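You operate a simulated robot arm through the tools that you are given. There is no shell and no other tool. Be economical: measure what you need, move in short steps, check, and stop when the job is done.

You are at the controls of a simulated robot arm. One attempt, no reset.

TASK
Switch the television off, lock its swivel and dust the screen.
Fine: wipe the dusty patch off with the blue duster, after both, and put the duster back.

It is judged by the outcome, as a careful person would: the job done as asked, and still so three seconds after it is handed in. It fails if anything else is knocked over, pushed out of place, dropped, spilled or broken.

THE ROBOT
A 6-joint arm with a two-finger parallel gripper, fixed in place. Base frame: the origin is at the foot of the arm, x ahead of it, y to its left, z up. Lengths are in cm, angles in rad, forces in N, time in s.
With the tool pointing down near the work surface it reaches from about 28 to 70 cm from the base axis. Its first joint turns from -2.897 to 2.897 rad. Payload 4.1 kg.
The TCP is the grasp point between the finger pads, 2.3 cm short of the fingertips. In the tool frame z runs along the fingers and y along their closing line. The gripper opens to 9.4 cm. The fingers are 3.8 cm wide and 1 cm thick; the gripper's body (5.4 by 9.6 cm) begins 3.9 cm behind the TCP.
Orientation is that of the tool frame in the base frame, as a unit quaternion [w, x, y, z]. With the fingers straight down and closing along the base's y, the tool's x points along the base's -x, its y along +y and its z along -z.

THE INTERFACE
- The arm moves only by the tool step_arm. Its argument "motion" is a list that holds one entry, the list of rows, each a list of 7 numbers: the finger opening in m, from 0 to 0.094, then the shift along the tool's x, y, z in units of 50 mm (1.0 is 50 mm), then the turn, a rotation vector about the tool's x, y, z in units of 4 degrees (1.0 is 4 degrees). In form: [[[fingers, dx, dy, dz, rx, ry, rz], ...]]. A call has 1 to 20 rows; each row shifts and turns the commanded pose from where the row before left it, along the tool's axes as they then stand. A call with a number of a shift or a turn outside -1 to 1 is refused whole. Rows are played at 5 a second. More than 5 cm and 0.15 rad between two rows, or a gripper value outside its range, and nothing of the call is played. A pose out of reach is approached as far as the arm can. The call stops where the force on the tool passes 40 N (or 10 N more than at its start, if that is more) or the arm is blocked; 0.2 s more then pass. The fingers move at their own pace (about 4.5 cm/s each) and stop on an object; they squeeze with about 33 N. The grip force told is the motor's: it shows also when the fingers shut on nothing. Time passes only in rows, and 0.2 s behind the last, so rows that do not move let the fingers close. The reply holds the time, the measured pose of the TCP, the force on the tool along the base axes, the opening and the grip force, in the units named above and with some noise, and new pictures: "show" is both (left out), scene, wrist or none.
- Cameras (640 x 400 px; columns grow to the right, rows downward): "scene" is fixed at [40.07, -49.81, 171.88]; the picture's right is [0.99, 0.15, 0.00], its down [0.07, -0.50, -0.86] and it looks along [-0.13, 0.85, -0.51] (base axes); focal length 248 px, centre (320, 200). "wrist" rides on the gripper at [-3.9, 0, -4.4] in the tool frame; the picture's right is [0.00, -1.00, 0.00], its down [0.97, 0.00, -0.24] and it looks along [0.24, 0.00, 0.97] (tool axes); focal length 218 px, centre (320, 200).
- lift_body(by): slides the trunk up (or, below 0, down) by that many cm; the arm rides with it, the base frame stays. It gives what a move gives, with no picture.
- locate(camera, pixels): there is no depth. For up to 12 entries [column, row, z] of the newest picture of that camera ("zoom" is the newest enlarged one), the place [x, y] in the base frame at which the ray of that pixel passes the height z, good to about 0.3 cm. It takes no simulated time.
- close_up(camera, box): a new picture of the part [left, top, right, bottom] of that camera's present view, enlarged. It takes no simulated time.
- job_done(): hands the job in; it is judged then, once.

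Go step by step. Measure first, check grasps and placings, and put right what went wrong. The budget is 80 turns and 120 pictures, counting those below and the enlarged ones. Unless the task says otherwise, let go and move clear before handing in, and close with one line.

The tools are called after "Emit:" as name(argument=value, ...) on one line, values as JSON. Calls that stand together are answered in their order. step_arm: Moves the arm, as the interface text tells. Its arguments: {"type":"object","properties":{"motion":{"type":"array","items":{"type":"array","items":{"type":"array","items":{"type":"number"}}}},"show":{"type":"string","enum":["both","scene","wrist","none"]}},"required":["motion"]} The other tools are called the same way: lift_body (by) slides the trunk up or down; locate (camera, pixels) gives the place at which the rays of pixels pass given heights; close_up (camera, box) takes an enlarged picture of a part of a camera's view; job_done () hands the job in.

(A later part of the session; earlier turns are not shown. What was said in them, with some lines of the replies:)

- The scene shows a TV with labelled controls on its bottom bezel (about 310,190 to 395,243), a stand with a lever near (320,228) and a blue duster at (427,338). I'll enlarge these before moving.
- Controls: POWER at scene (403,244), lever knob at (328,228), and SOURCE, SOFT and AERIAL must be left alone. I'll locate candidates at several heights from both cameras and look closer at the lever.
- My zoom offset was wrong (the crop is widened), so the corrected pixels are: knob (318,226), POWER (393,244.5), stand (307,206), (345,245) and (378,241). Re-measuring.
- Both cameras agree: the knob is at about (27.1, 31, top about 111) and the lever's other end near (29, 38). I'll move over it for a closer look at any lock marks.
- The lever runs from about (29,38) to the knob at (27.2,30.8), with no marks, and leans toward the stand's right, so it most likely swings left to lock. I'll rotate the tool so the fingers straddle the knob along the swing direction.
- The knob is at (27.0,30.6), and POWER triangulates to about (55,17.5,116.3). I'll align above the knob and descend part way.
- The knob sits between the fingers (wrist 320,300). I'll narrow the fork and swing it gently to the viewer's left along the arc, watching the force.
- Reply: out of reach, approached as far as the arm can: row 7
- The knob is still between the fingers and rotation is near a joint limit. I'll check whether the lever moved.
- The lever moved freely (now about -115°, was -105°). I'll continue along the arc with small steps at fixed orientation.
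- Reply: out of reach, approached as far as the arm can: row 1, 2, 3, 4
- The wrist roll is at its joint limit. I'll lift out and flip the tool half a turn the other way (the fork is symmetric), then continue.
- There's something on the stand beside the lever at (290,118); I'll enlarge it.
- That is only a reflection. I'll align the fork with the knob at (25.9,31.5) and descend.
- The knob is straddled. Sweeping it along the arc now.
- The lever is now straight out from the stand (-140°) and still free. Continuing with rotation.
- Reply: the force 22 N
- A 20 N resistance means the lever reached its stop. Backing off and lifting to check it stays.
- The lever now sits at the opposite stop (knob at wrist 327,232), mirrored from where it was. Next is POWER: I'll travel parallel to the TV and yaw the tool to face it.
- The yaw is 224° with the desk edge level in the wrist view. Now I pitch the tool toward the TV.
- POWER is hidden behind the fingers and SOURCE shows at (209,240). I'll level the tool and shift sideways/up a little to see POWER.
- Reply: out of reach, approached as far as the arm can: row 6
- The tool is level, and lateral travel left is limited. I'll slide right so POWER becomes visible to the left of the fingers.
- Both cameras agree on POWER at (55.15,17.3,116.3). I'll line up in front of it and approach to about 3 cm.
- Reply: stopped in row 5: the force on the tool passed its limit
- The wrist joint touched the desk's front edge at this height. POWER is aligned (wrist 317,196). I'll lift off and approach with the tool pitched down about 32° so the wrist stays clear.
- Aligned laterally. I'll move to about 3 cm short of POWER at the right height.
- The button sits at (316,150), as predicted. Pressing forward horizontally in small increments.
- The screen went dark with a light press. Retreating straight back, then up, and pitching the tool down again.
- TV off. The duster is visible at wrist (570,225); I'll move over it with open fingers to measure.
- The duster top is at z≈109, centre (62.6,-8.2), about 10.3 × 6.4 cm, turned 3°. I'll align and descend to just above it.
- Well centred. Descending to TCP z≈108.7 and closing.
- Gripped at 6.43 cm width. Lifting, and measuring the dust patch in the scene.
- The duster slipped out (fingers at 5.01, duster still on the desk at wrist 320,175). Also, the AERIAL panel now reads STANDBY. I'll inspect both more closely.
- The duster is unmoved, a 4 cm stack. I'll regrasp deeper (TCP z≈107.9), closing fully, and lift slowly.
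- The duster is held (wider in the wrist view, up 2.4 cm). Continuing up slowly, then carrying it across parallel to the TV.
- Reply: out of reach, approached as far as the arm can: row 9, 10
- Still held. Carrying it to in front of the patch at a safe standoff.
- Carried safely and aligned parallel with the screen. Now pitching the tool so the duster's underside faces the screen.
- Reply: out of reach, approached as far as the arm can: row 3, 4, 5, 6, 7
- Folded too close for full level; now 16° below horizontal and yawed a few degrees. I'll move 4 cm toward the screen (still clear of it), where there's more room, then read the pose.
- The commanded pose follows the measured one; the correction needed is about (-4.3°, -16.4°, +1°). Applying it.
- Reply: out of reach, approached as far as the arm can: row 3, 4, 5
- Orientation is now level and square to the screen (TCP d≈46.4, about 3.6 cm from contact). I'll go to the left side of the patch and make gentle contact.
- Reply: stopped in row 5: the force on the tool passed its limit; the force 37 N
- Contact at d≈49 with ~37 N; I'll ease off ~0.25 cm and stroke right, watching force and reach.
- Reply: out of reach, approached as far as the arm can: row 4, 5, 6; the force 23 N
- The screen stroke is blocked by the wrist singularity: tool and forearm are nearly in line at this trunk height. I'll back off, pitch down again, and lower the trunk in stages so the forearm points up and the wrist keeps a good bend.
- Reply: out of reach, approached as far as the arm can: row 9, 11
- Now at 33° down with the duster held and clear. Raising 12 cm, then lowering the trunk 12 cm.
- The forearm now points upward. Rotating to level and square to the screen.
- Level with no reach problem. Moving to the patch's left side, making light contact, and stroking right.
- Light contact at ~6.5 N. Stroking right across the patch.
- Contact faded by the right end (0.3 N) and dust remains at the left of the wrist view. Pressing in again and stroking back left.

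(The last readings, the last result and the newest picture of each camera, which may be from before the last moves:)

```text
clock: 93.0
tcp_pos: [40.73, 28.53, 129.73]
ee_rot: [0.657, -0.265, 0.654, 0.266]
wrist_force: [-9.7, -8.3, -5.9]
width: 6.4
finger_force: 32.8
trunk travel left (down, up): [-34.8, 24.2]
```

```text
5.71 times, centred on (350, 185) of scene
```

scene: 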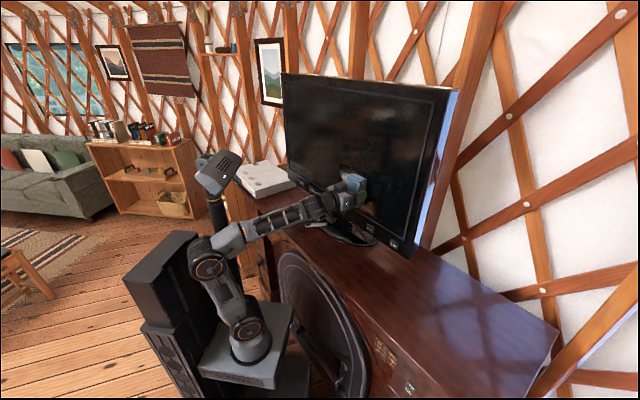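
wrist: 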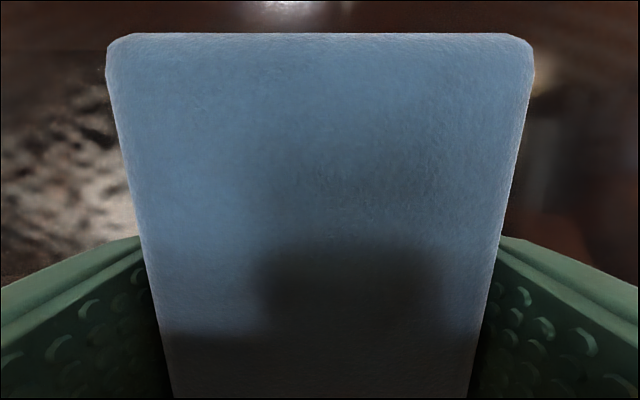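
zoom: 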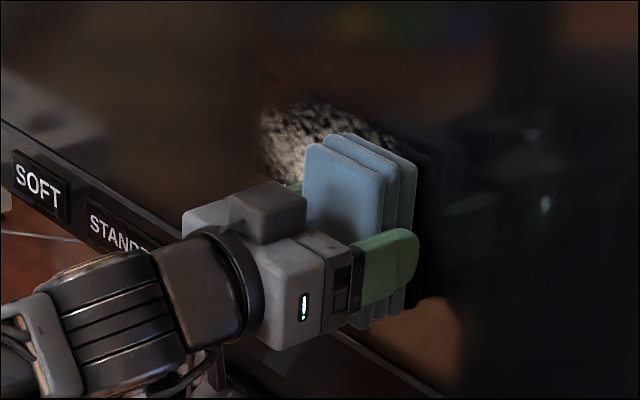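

Contact ~13 N. Stroking left with this pressure, then back right.

Emit:
step_arm(motion=[[[0, 0, 0.16, 0, 0, 0, 0], [0, 0, 0.16, 0, 0, 0, 0], [0, 0, 0.16, 0, 0, 0, 0], [0, 0, 0.16, 0, 0, 0, 0], [0, 0, 0.16, 0, 0, 0, 0], [0, 0, 0.16, 0, 0, 0, 0], [0, 0, 0.16, 0, 0, 0, 0], [0, 0, 0.16, 0, 0, 0, 0], [0, 0, 0.16, 0, 0, 0, 0], [0, 0, 0.16, 0, 0, 0, 0], [0, 0, 0.16, 0, 0, 0, 0], [0, 0, 0.16, 0, 0, 0, 0], [0, 0, 0.16, 0, 0, 0, 0], [0, 0, 0.16, 0, 0, 0, 0], [0, 0, 0, 0, 0, 0, 0]]])

```text
clock: 96.2
tcp_pos: [32.84, 36.45, 129.71]
ee_rot: [0.657, -0.265, 0.654, 0.267]
wrist_force: [-11.1, -23.6, 0.0]
width: 6.44
finger_force: 33.0
trunk travel left (down, up): [-34.8, 24.2]
```

scene: 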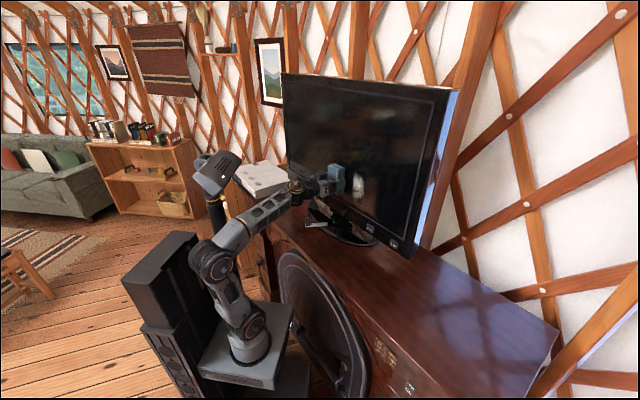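
wrist: 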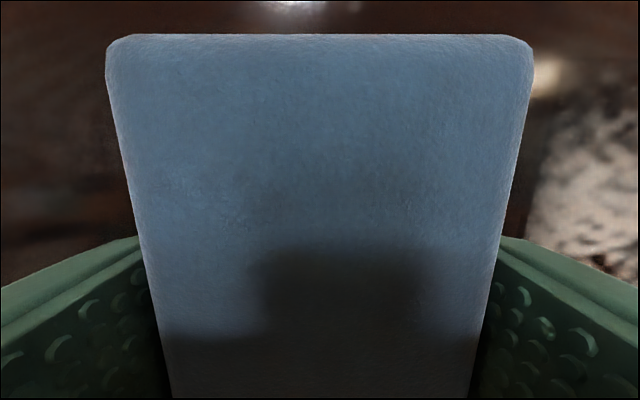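

Emit:
close_up(camera="scene", box=[310, 150, 390, 220])

```text
5.71 times, centred on (350, 185) of scene
```

zoom: 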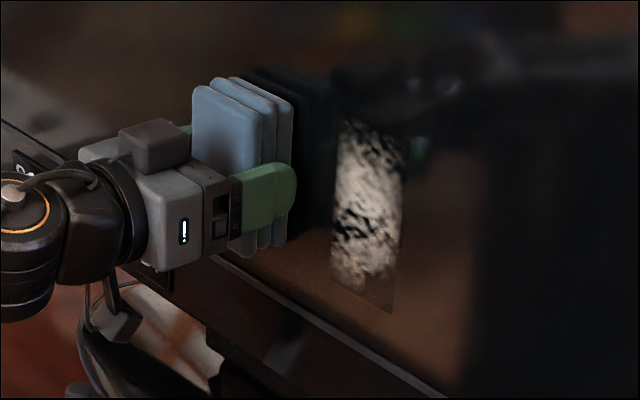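

The left two thirds are clean; a strip on the right remains (zoom 335–405). I'll stroke right again, further this time, keeping pressure.

Emit:
step_arm(motion=[[[0, 0, -0.1, -0.02, 0, 0, 0], [0, 0, -0.18, 0, 0, 0, 0], [0, 0, -0.18, 0, 0, 0, 0], [0, 0, -0.18, 0, 0, 0, 0], [0, 0, -0.18, 0, 0, 0, 0], [0, 0, -0.18, 0, 0, 0, 0], [0, 0, -0.18, 0.01, 0, 0, 0], [0, 0, -0.18, 0, 0, 0, 0], [0, 0, -0.18, 0.01, 0, 0, 0], [0, 0, -0.18, 0, 0, 0, 0], [0, 0, -0.18, 0.01, 0, 0, 0], [0, 0, -0.18, 0, 0, 0, 0], [0, 0, -0.18, 0.01, 0, 0, 0], [0, 0, -0.18, 0, 0, 0, 0], [0, 0, -0.18, 0.01, 0, 0, 0], [0, 0, -0.18, 0, 0, 0, 0], [0, 0, -0.18, 0, 0, 0, 0], [0, 0, 0, 0, 0, 0, 0]]])

Emit:
close_up(camera="scene", box=[310, 150, 390, 220])

```text
clock: 100.0
tcp_pos: [43.17, 26.04, 129.62]
ee_rot: [0.657, -0.265, 0.654, 0.266]
wrist_force: [-14.9, -7.1, -1.0]
width: 6.43
finger_force: 33.2
trunk travel left (down, up): [-34.8, 24.2]
```

scene: 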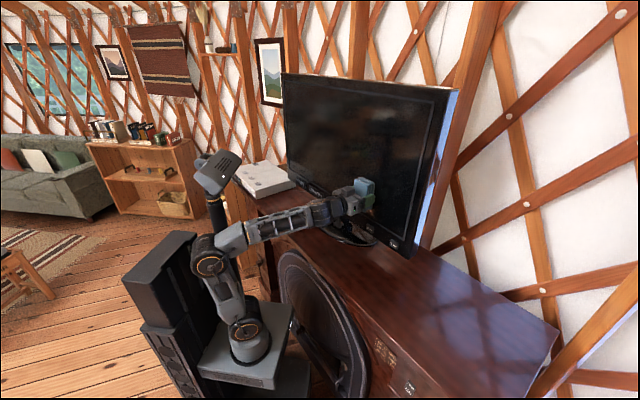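
wrist: 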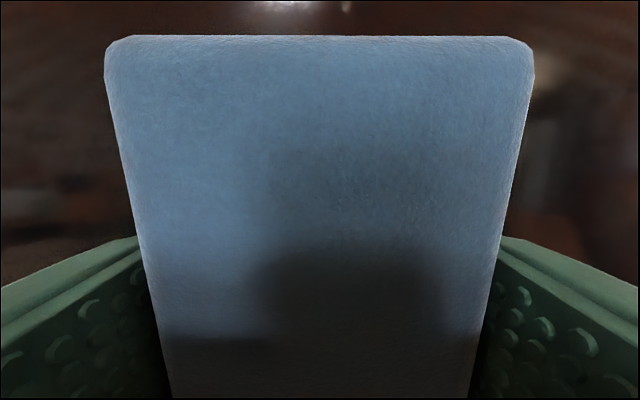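

```text
5.71 times, centred on (350, 185) of scene
```

zoom: 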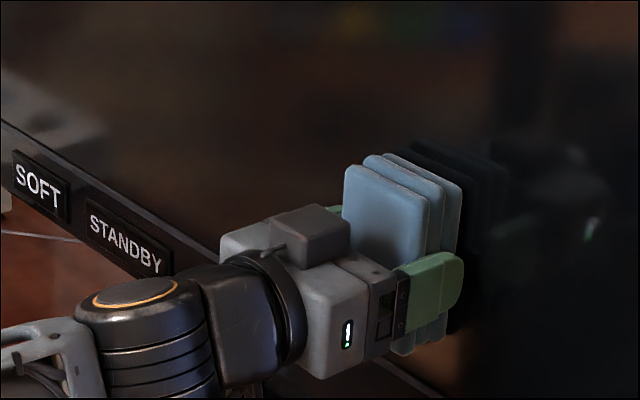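

The patch looks clean. Backing off straight and checking the screen.

Emit:
step_arm(motion=[[[0, 0, 0, -0.3, 0, 0, 0], [0, 0, 0, -0.6, 0, 0, 0], [0, 0, -0.6, -0.2, 0, 0, 0], [0, 0, -0.6, 0, 0, 0, 0], [0, 0, 0, 0, 0, 0, 0]]])

Emit:
close_up(camera="scene", box=[280, 70, 460, 250])

Emit:
close_up(camera="scene", box=[310, 150, 390, 220])

```text
clock: 101.2
tcp_pos: [43.66, 18.13, 129.48]
ee_rot: [0.656, -0.264, 0.656, 0.264]
wrist_force: [0.5, 0.3, -0.4]
width: 6.46
finger_force: 32.9
trunk travel left (down, up): [-34.8, 24.2]
```

scene: 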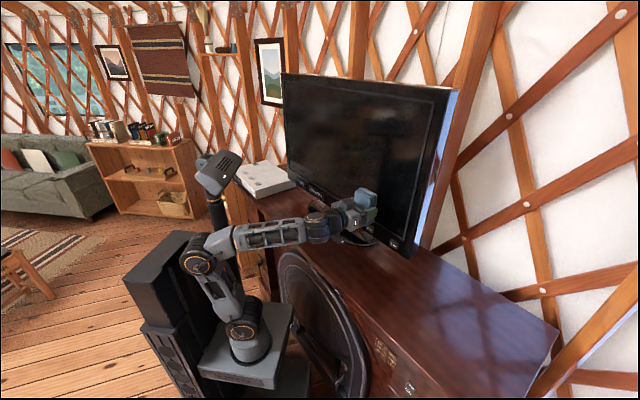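
wrist: 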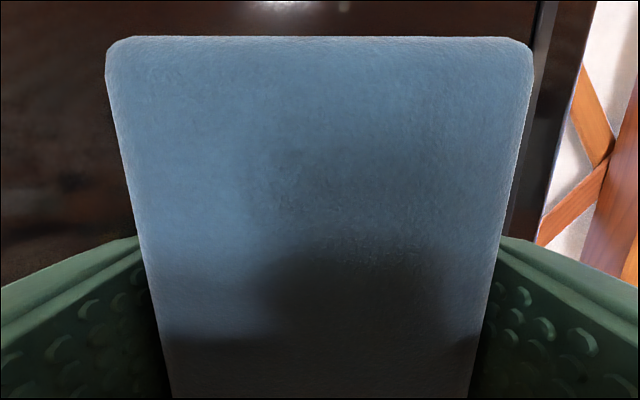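

```text
2.22 times, centred on (370, 160) of scene
```

zoom: 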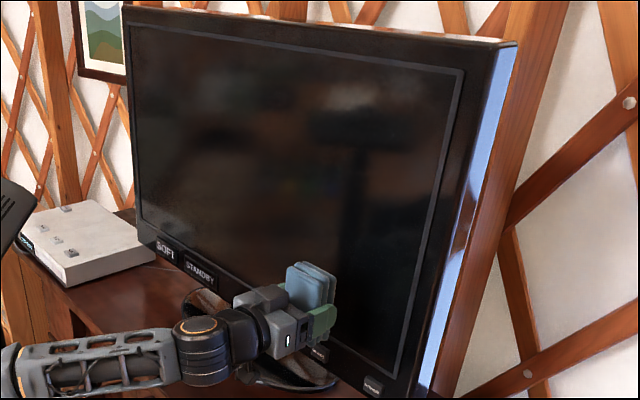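

```text
5.71 times, centred on (350, 185) of scene
```

zoom: 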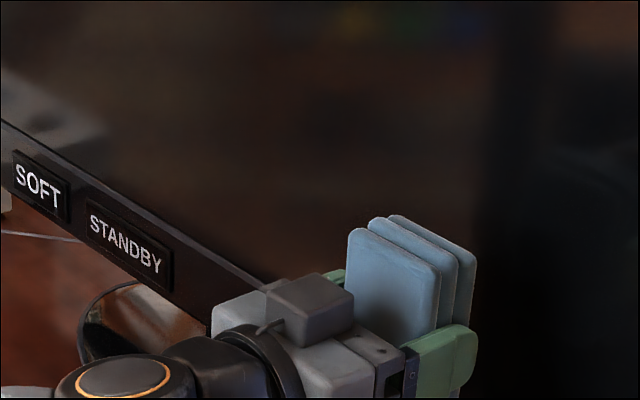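

The screen is clean and dark. Now returning the duster: back away a bit and pitch the tool down.

Emit:
step_arm(motion=[[[0, 0, -0.3, -0.3, 0, 0, 0], [0, 0, 0, 0, 0, 1, 0], [0, 0, 0, 0, 0, 1, 0], [0, 0, 0, 0, 0, 1, 0], [0, 0, 0, 0, 0, 1, 0], [0, 0, 0, 0, 0, 1, 0], [0, 0, 0, 0, 0, 1, 0], [0, 0, 0, 0, 0, 1, 0], [0, 0, 0, 0, 0, 1, 0], [0, 0, 0, 0, 0, 1, 0], [0, 0, 0, 0, 0, 1, 0], [0, 0, 0, 0, 0, 1, 0], [0, 0, 0, 0, 0, 1, 0], [0, 0, 0, 0, 0, 1, 0], [0, 0, 0, 0, 0, 1, 0], [0, 0, 0, 0, 0, 1, 0], [0, 0, 0, 0, 0, 1, 0], [0, 0, 0, 0, 0, 1, 0], [0, 0, 0, 0, 0, 1, 0], [0, 0, 0, 0, 0, 1, 0]]], show="none")

Emit:
step_arm(motion=[[[0, 0, 0, 0, 0, 1, 0], [0, 0, 0, 0, 0, 1, 0], [0, 0, 0, 0, 0, 1, 0], [0, 0, 0, 0, 0, 0.5, 0], [0, 0, 0, 0, 0, 0, -0.4], [0, 0, 0, 0, 0, 0, 0]]])

```text
clock: 105.4
tcp_pos: [42.78, 15.58, 127.55]
ee_rot: [0.115, -0.372, 0.92, 0.046]
wrist_force: [0.9, 0.4, -0.5]
width: 6.43
finger_force: 33.0
out of reach, approached as far as the arm can: row 19, 20
trunk travel left (down, up): [-34.8, 24.2]
```

```text
clock: 106.8
tcp_pos: [41.01, 15.13, 121.71]
ee_rot: [0.001, -0.389, 0.921, 0.0]
wrist_force: [0.5, 0.5, -0.8]
width: 6.43
finger_force: 32.8
out of reach, approached as far as the arm can: row 1, 2, 3, 4
trunk travel left (down, up): [-34.8, 24.2]
```

scene: 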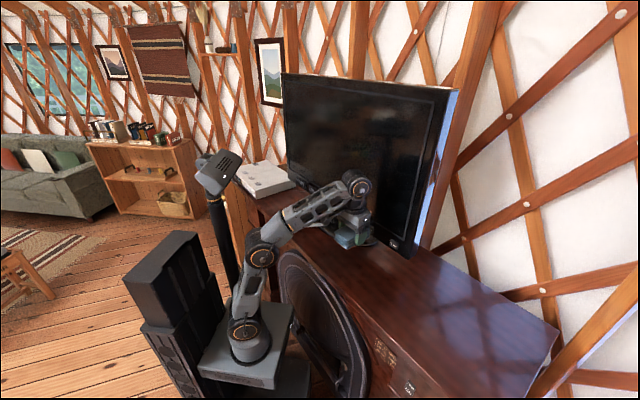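
wrist: 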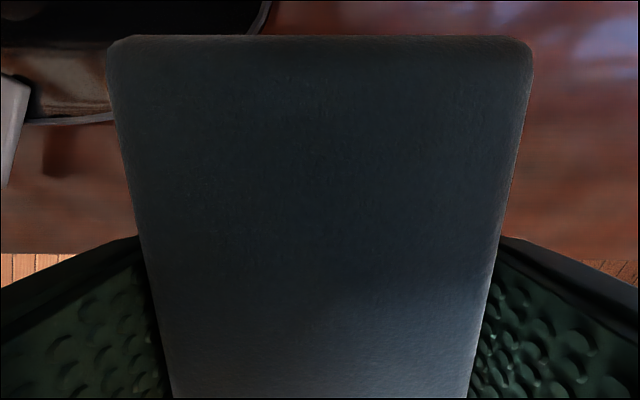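

Tool down, duster held. Raising the trunk back to its original height.

Emit:
lift_body(by=24)

```text
clock: 109.3
tcp_pos: [40.97, 15.01, 145.79]
ee_rot: [0.001, -0.387, 0.922, 0.0]
wrist_force: [-0.5, 0.3, -0.3]
width: 6.43
finger_force: 33.2
trunk travel left (down, up): [-58.8, 0.2]
```

Emit:
step_arm(motion=[[[0, 0.023, -0.3, 0.35, 0, 0, 0], [0, 0.023, -0.528, 0.35, 0, 0, 0], [0, 0.023, -0.528, 0.35, 0, 0, 0], [0, 0.023, -0.528, 0.35, 0, 0, 0], [0, 0.023, -0.528, 0.35, 0, 0, 0], [0, 0.023, -0.528, 0.35, 0, 0, 0], [0, 0.023, -0.528, 0.35, 0, 0, 0], [0, 0.023, -0.528, 0.35, 0, 0, 0], [0, 0.023, -0.528, 0.35, 0, 0, 0], [0, 0.023, -0.528, 0.35, 0, 0, 0], [0, 0.023, -0.528, 0.35, 0, 0, 0], [0, 0.023, -0.528, 0.35, 0, 0, 0], [0, 0, -0.228, 0, 0, 0, -0.33], [0, 0, 0, 0, 0, 0, 0]]])

```text
clock: 112.3
tcp_pos: [62.75, -8.04, 124.73]
ee_rot: [0.001, -0.399, 0.917, 0.0]
wrist_force: [0.4, -0.6, -1.0]
width: 6.39
finger_force: 32.8
trunk travel left (down, up): [-58.8, 0.2]
```

scene: 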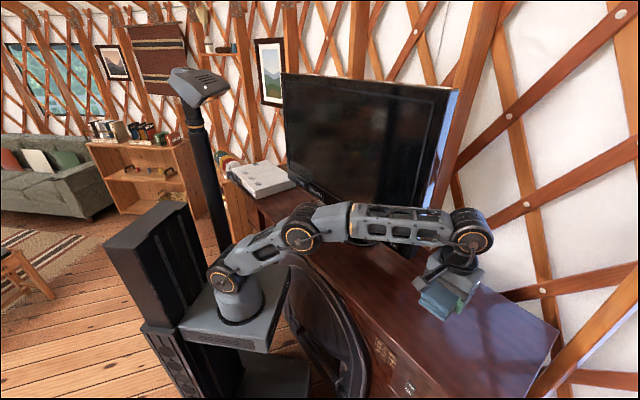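
wrist: 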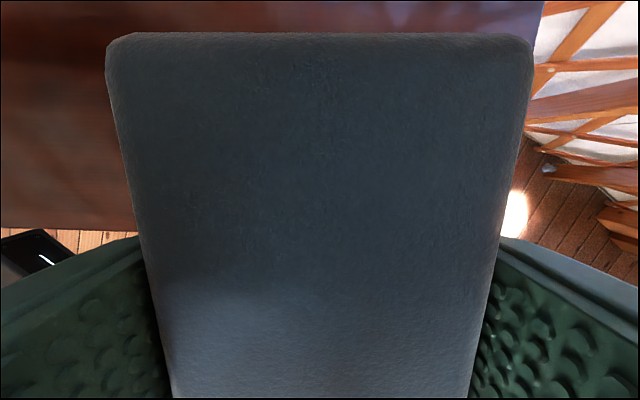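

Directly above the original place with matching yaw. Lowering, slowly at the end.

Emit:
step_arm(motion=[[[0, 0, -0.02, 0.5, 0, 0, 0], [0, 0, 0, 0.6, 0, 0, 0], [0, 0, 0, 0.6, 0, 0, 0], [0, 0, 0, 0.6, 0, 0, 0], [0, 0, 0, 0.5, 0, 0, 0], [0, 0, 0, 0.3, 0, 0, 0], [0, 0, 0, 0.1, 0, 0, 0], [0, 0, 0, 0.06, 0, 0, 0], [0, 0, 0, 0.04, 0, 0, 0], [0, 0, 0, 0, 0, 0, 0]]], show="scene")

```text
clock: 114.5
tcp_pos: [62.87, -8.13, 108.4]
ee_rot: [0.001, -0.399, 0.917, 0.0]
wrist_force: [0.0, 0.4, 0.1]
width: 6.4
finger_force: 32.8
trunk travel left (down, up): [-58.8, 0.2]
```

scene: 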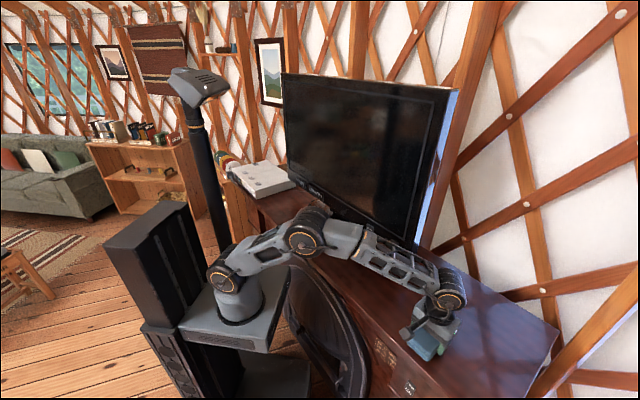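

Emit:
step_arm(motion=[[[0, 0, 0, 0.04, 0, 0, 0], [0, 0, 0, 0.04, 0, 0, 0], [0, 0, 0, 0.02, 0, 0, 0], [0, 0, 0, 0, 0, 0, 0]]], show="none")

```text
clock: 115.5
tcp_pos: [62.7, -8.01, 107.81]
ee_rot: [0.001, -0.399, 0.917, -0.001]
wrist_force: [1.1, 1.7, 2.6]
width: 6.42
finger_force: 33.1
trunk travel left (down, up): [-58.8, 0.2]
```

Touching down (2.6 N up). Releasing and lifting clear.

Emit:
step_arm(motion=[[[0.075, 0, 0, 0, 0, 0, 0], [0.094, 0, 0, 0, 0, 0, 0], [0.094, 0, 0, 0, 0, 0, 0], [0.094, 0, 0, 0, 0, 0, 0], [0.094, 0, 0, -0.3, 0, 0, 0], [0.094, 0, 0, -0.6, 0, 0, 0], [0.094, 0, 0, -0.8, 0, 0, 0], [0.094, 0, 0, -0.8, 0, 0, 0], [0.094, 0, 0, -0.8, 0, 0, 0], [0.094, 0, 0, 0, 0, 0, 0]]])

Emit:
close_up(camera="scene", box=[395, 305, 461, 371])

```text
clock: 117.7
tcp_pos: [62.85, -7.94, 124.44]
ee_rot: [0.001, -0.399, 0.917, 0.001]
wrist_force: [-0.7, 0.2, 0.5]
width: 9.39
finger_force: 0.1
trunk travel left (down, up): [-58.8, 0.2]
```

scene: 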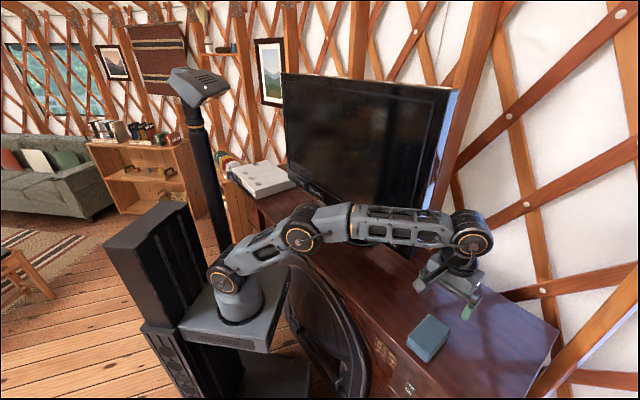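
wrist: 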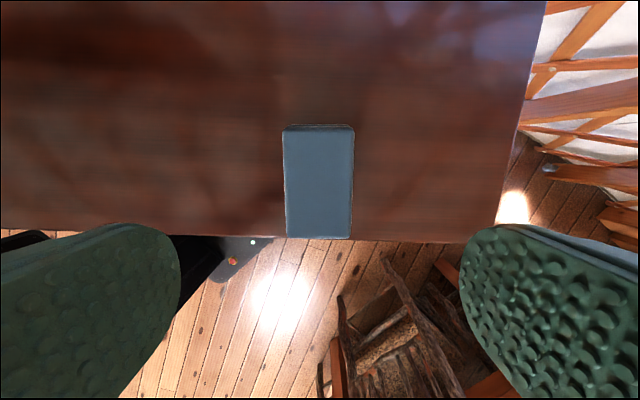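

```text
6.06 times, centred on (428, 338) of scene
```

zoom: 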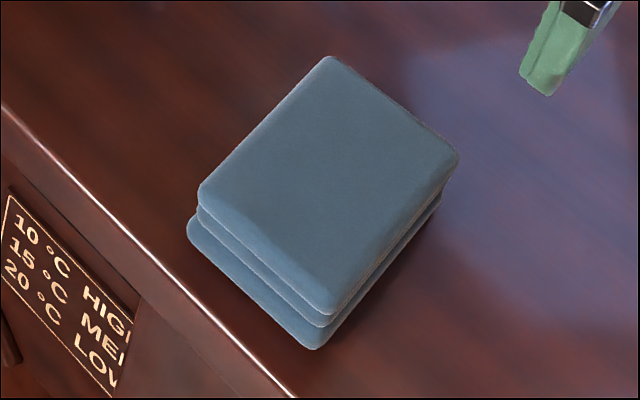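

The duster is back in place. Moving the arm clear to verify screen and lever.

Emit:
step_arm(motion=[[[0.094, 0.478, 0.454, -0.3, 0, 0, 0], [0.094, 0.478, 0.454, -0.3, 0, 0, 0], [0.094, 0.478, 0.454, -0.3, 0, 0, 0], [0.094, 0.478, 0.454, -0.3, 0, 0, 0], [0.094, 0.478, 0.454, -0.3, 0, 0, 0], [0.094, 0.478, 0.454, -0.3, 0, 0, 0], [0.094, 0.478, 0.454, -0.3, 0, 0, 0], [0.094, 0.478, 0.454, -0.3, 0, 0, 0], [0.094, 0.478, 0.454, -0.3, 0, 0, 0], [0.094, 0, 0, 0, 0, 0, 0]]])

Emit:
close_up(camera="scene", box=[285, 140, 425, 260])

```text
clock: 119.9
tcp_pos: [33.12, -9.9, 137.78]
ee_rot: [0.001, -0.399, 0.917, 0.001]
wrist_force: [0.6, 0.4, 0.8]
width: 9.41
finger_force: 0.1
trunk travel left (down, up): [-58.8, 0.2]
```

scene: 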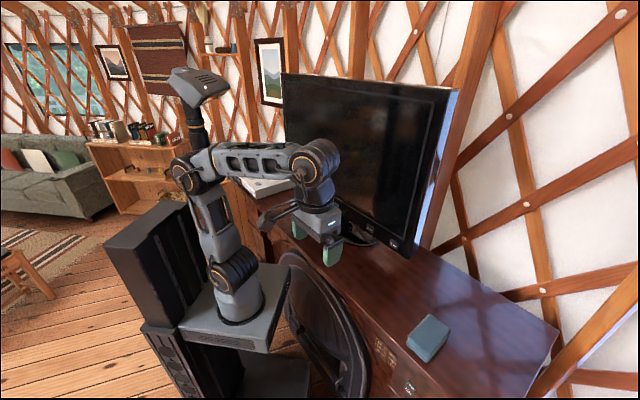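
wrist: 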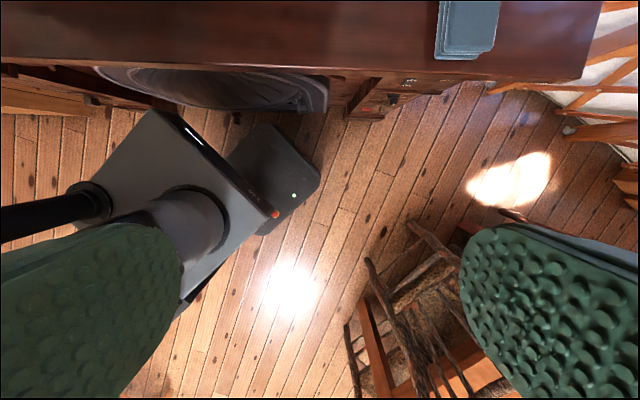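

```text
3.33 times, centred on (355, 200) of scene
```

zoom: 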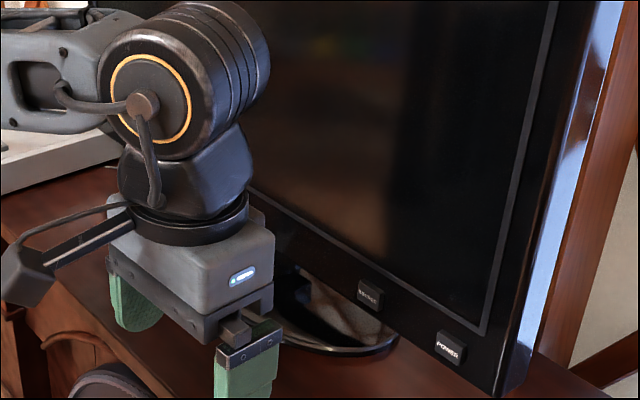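

The arm still hides the patch area; moving to the starting position to verify.

Emit:
step_arm(motion=[[[0.094, -0.391, 0.703, -0.24, 0, 0, 0], [0.094, -0.391, 0.703, -0.24, 0, 0, 0], [0.094, -0.391, 0.703, -0.24, 0, 0, 0], [0.094, -0.391, 0.703, -0.24, 0, 0, 0], [0.094, -0.391, 0.703, -0.24, 0, 0, 0], [0.094, -0.391, 0.703, -0.24, 0, 0, 0], [0.094, -0.391, 0.703, -0.24, 0, 0, 0], [0.094, 0, 0, 0, 0, 0, 0]]])

Emit:
close_up(camera="scene", box=[285, 140, 425, 260])

Emit:
close_up(camera="scene", box=[270, 60, 470, 200])

```text
clock: 121.7
tcp_pos: [24.46, 16.91, 146.24]
ee_rot: [0.001, -0.398, 0.917, 0.0]
wrist_force: [0.3, -0.1, 0.1]
width: 9.39
finger_force: 0.0
trunk travel left (down, up): [-58.8, 0.2]
```

scene: 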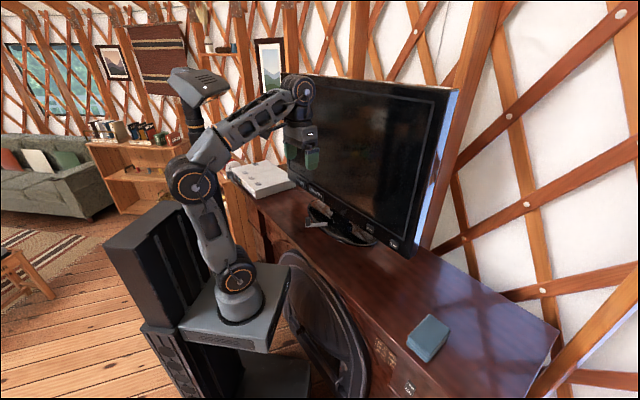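
wrist: 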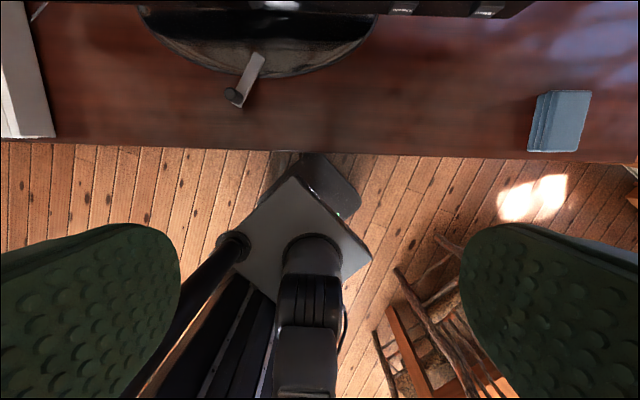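

```text
3.33 times, centred on (355, 200) of scene
```

zoom: 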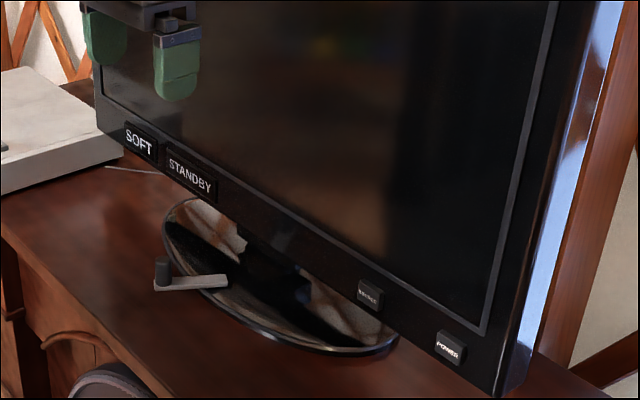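

```text
2.86 times, centred on (370, 130) of scene
```

zoom: 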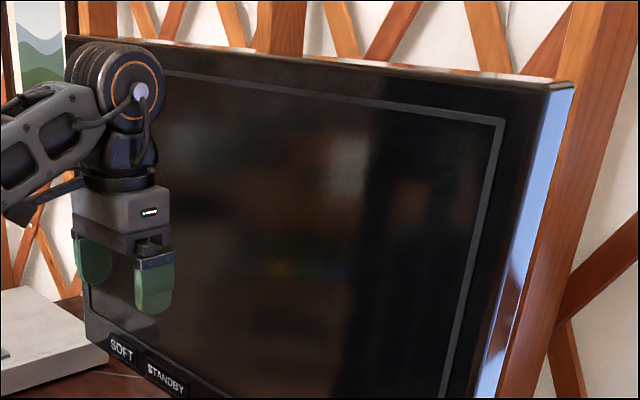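

The screen is dark and clean, the panel reads STANDBY, the lever is at its opposite stop (zoom 190,280), and the duster is back at (427,338). Nothing else appears to have moved, so I'm handing in.

Emit:
job_done()

```text
The job is handed in.
```

The television is switched off with its POWER button (its panel reads STANDBY), the swivel lever is across at its other stop, the dusty patch is wiped off, and the duster is back in its place. The lever has no markings, so I took that stop as locked; the screen stayed put when I pressed on it while wiping.
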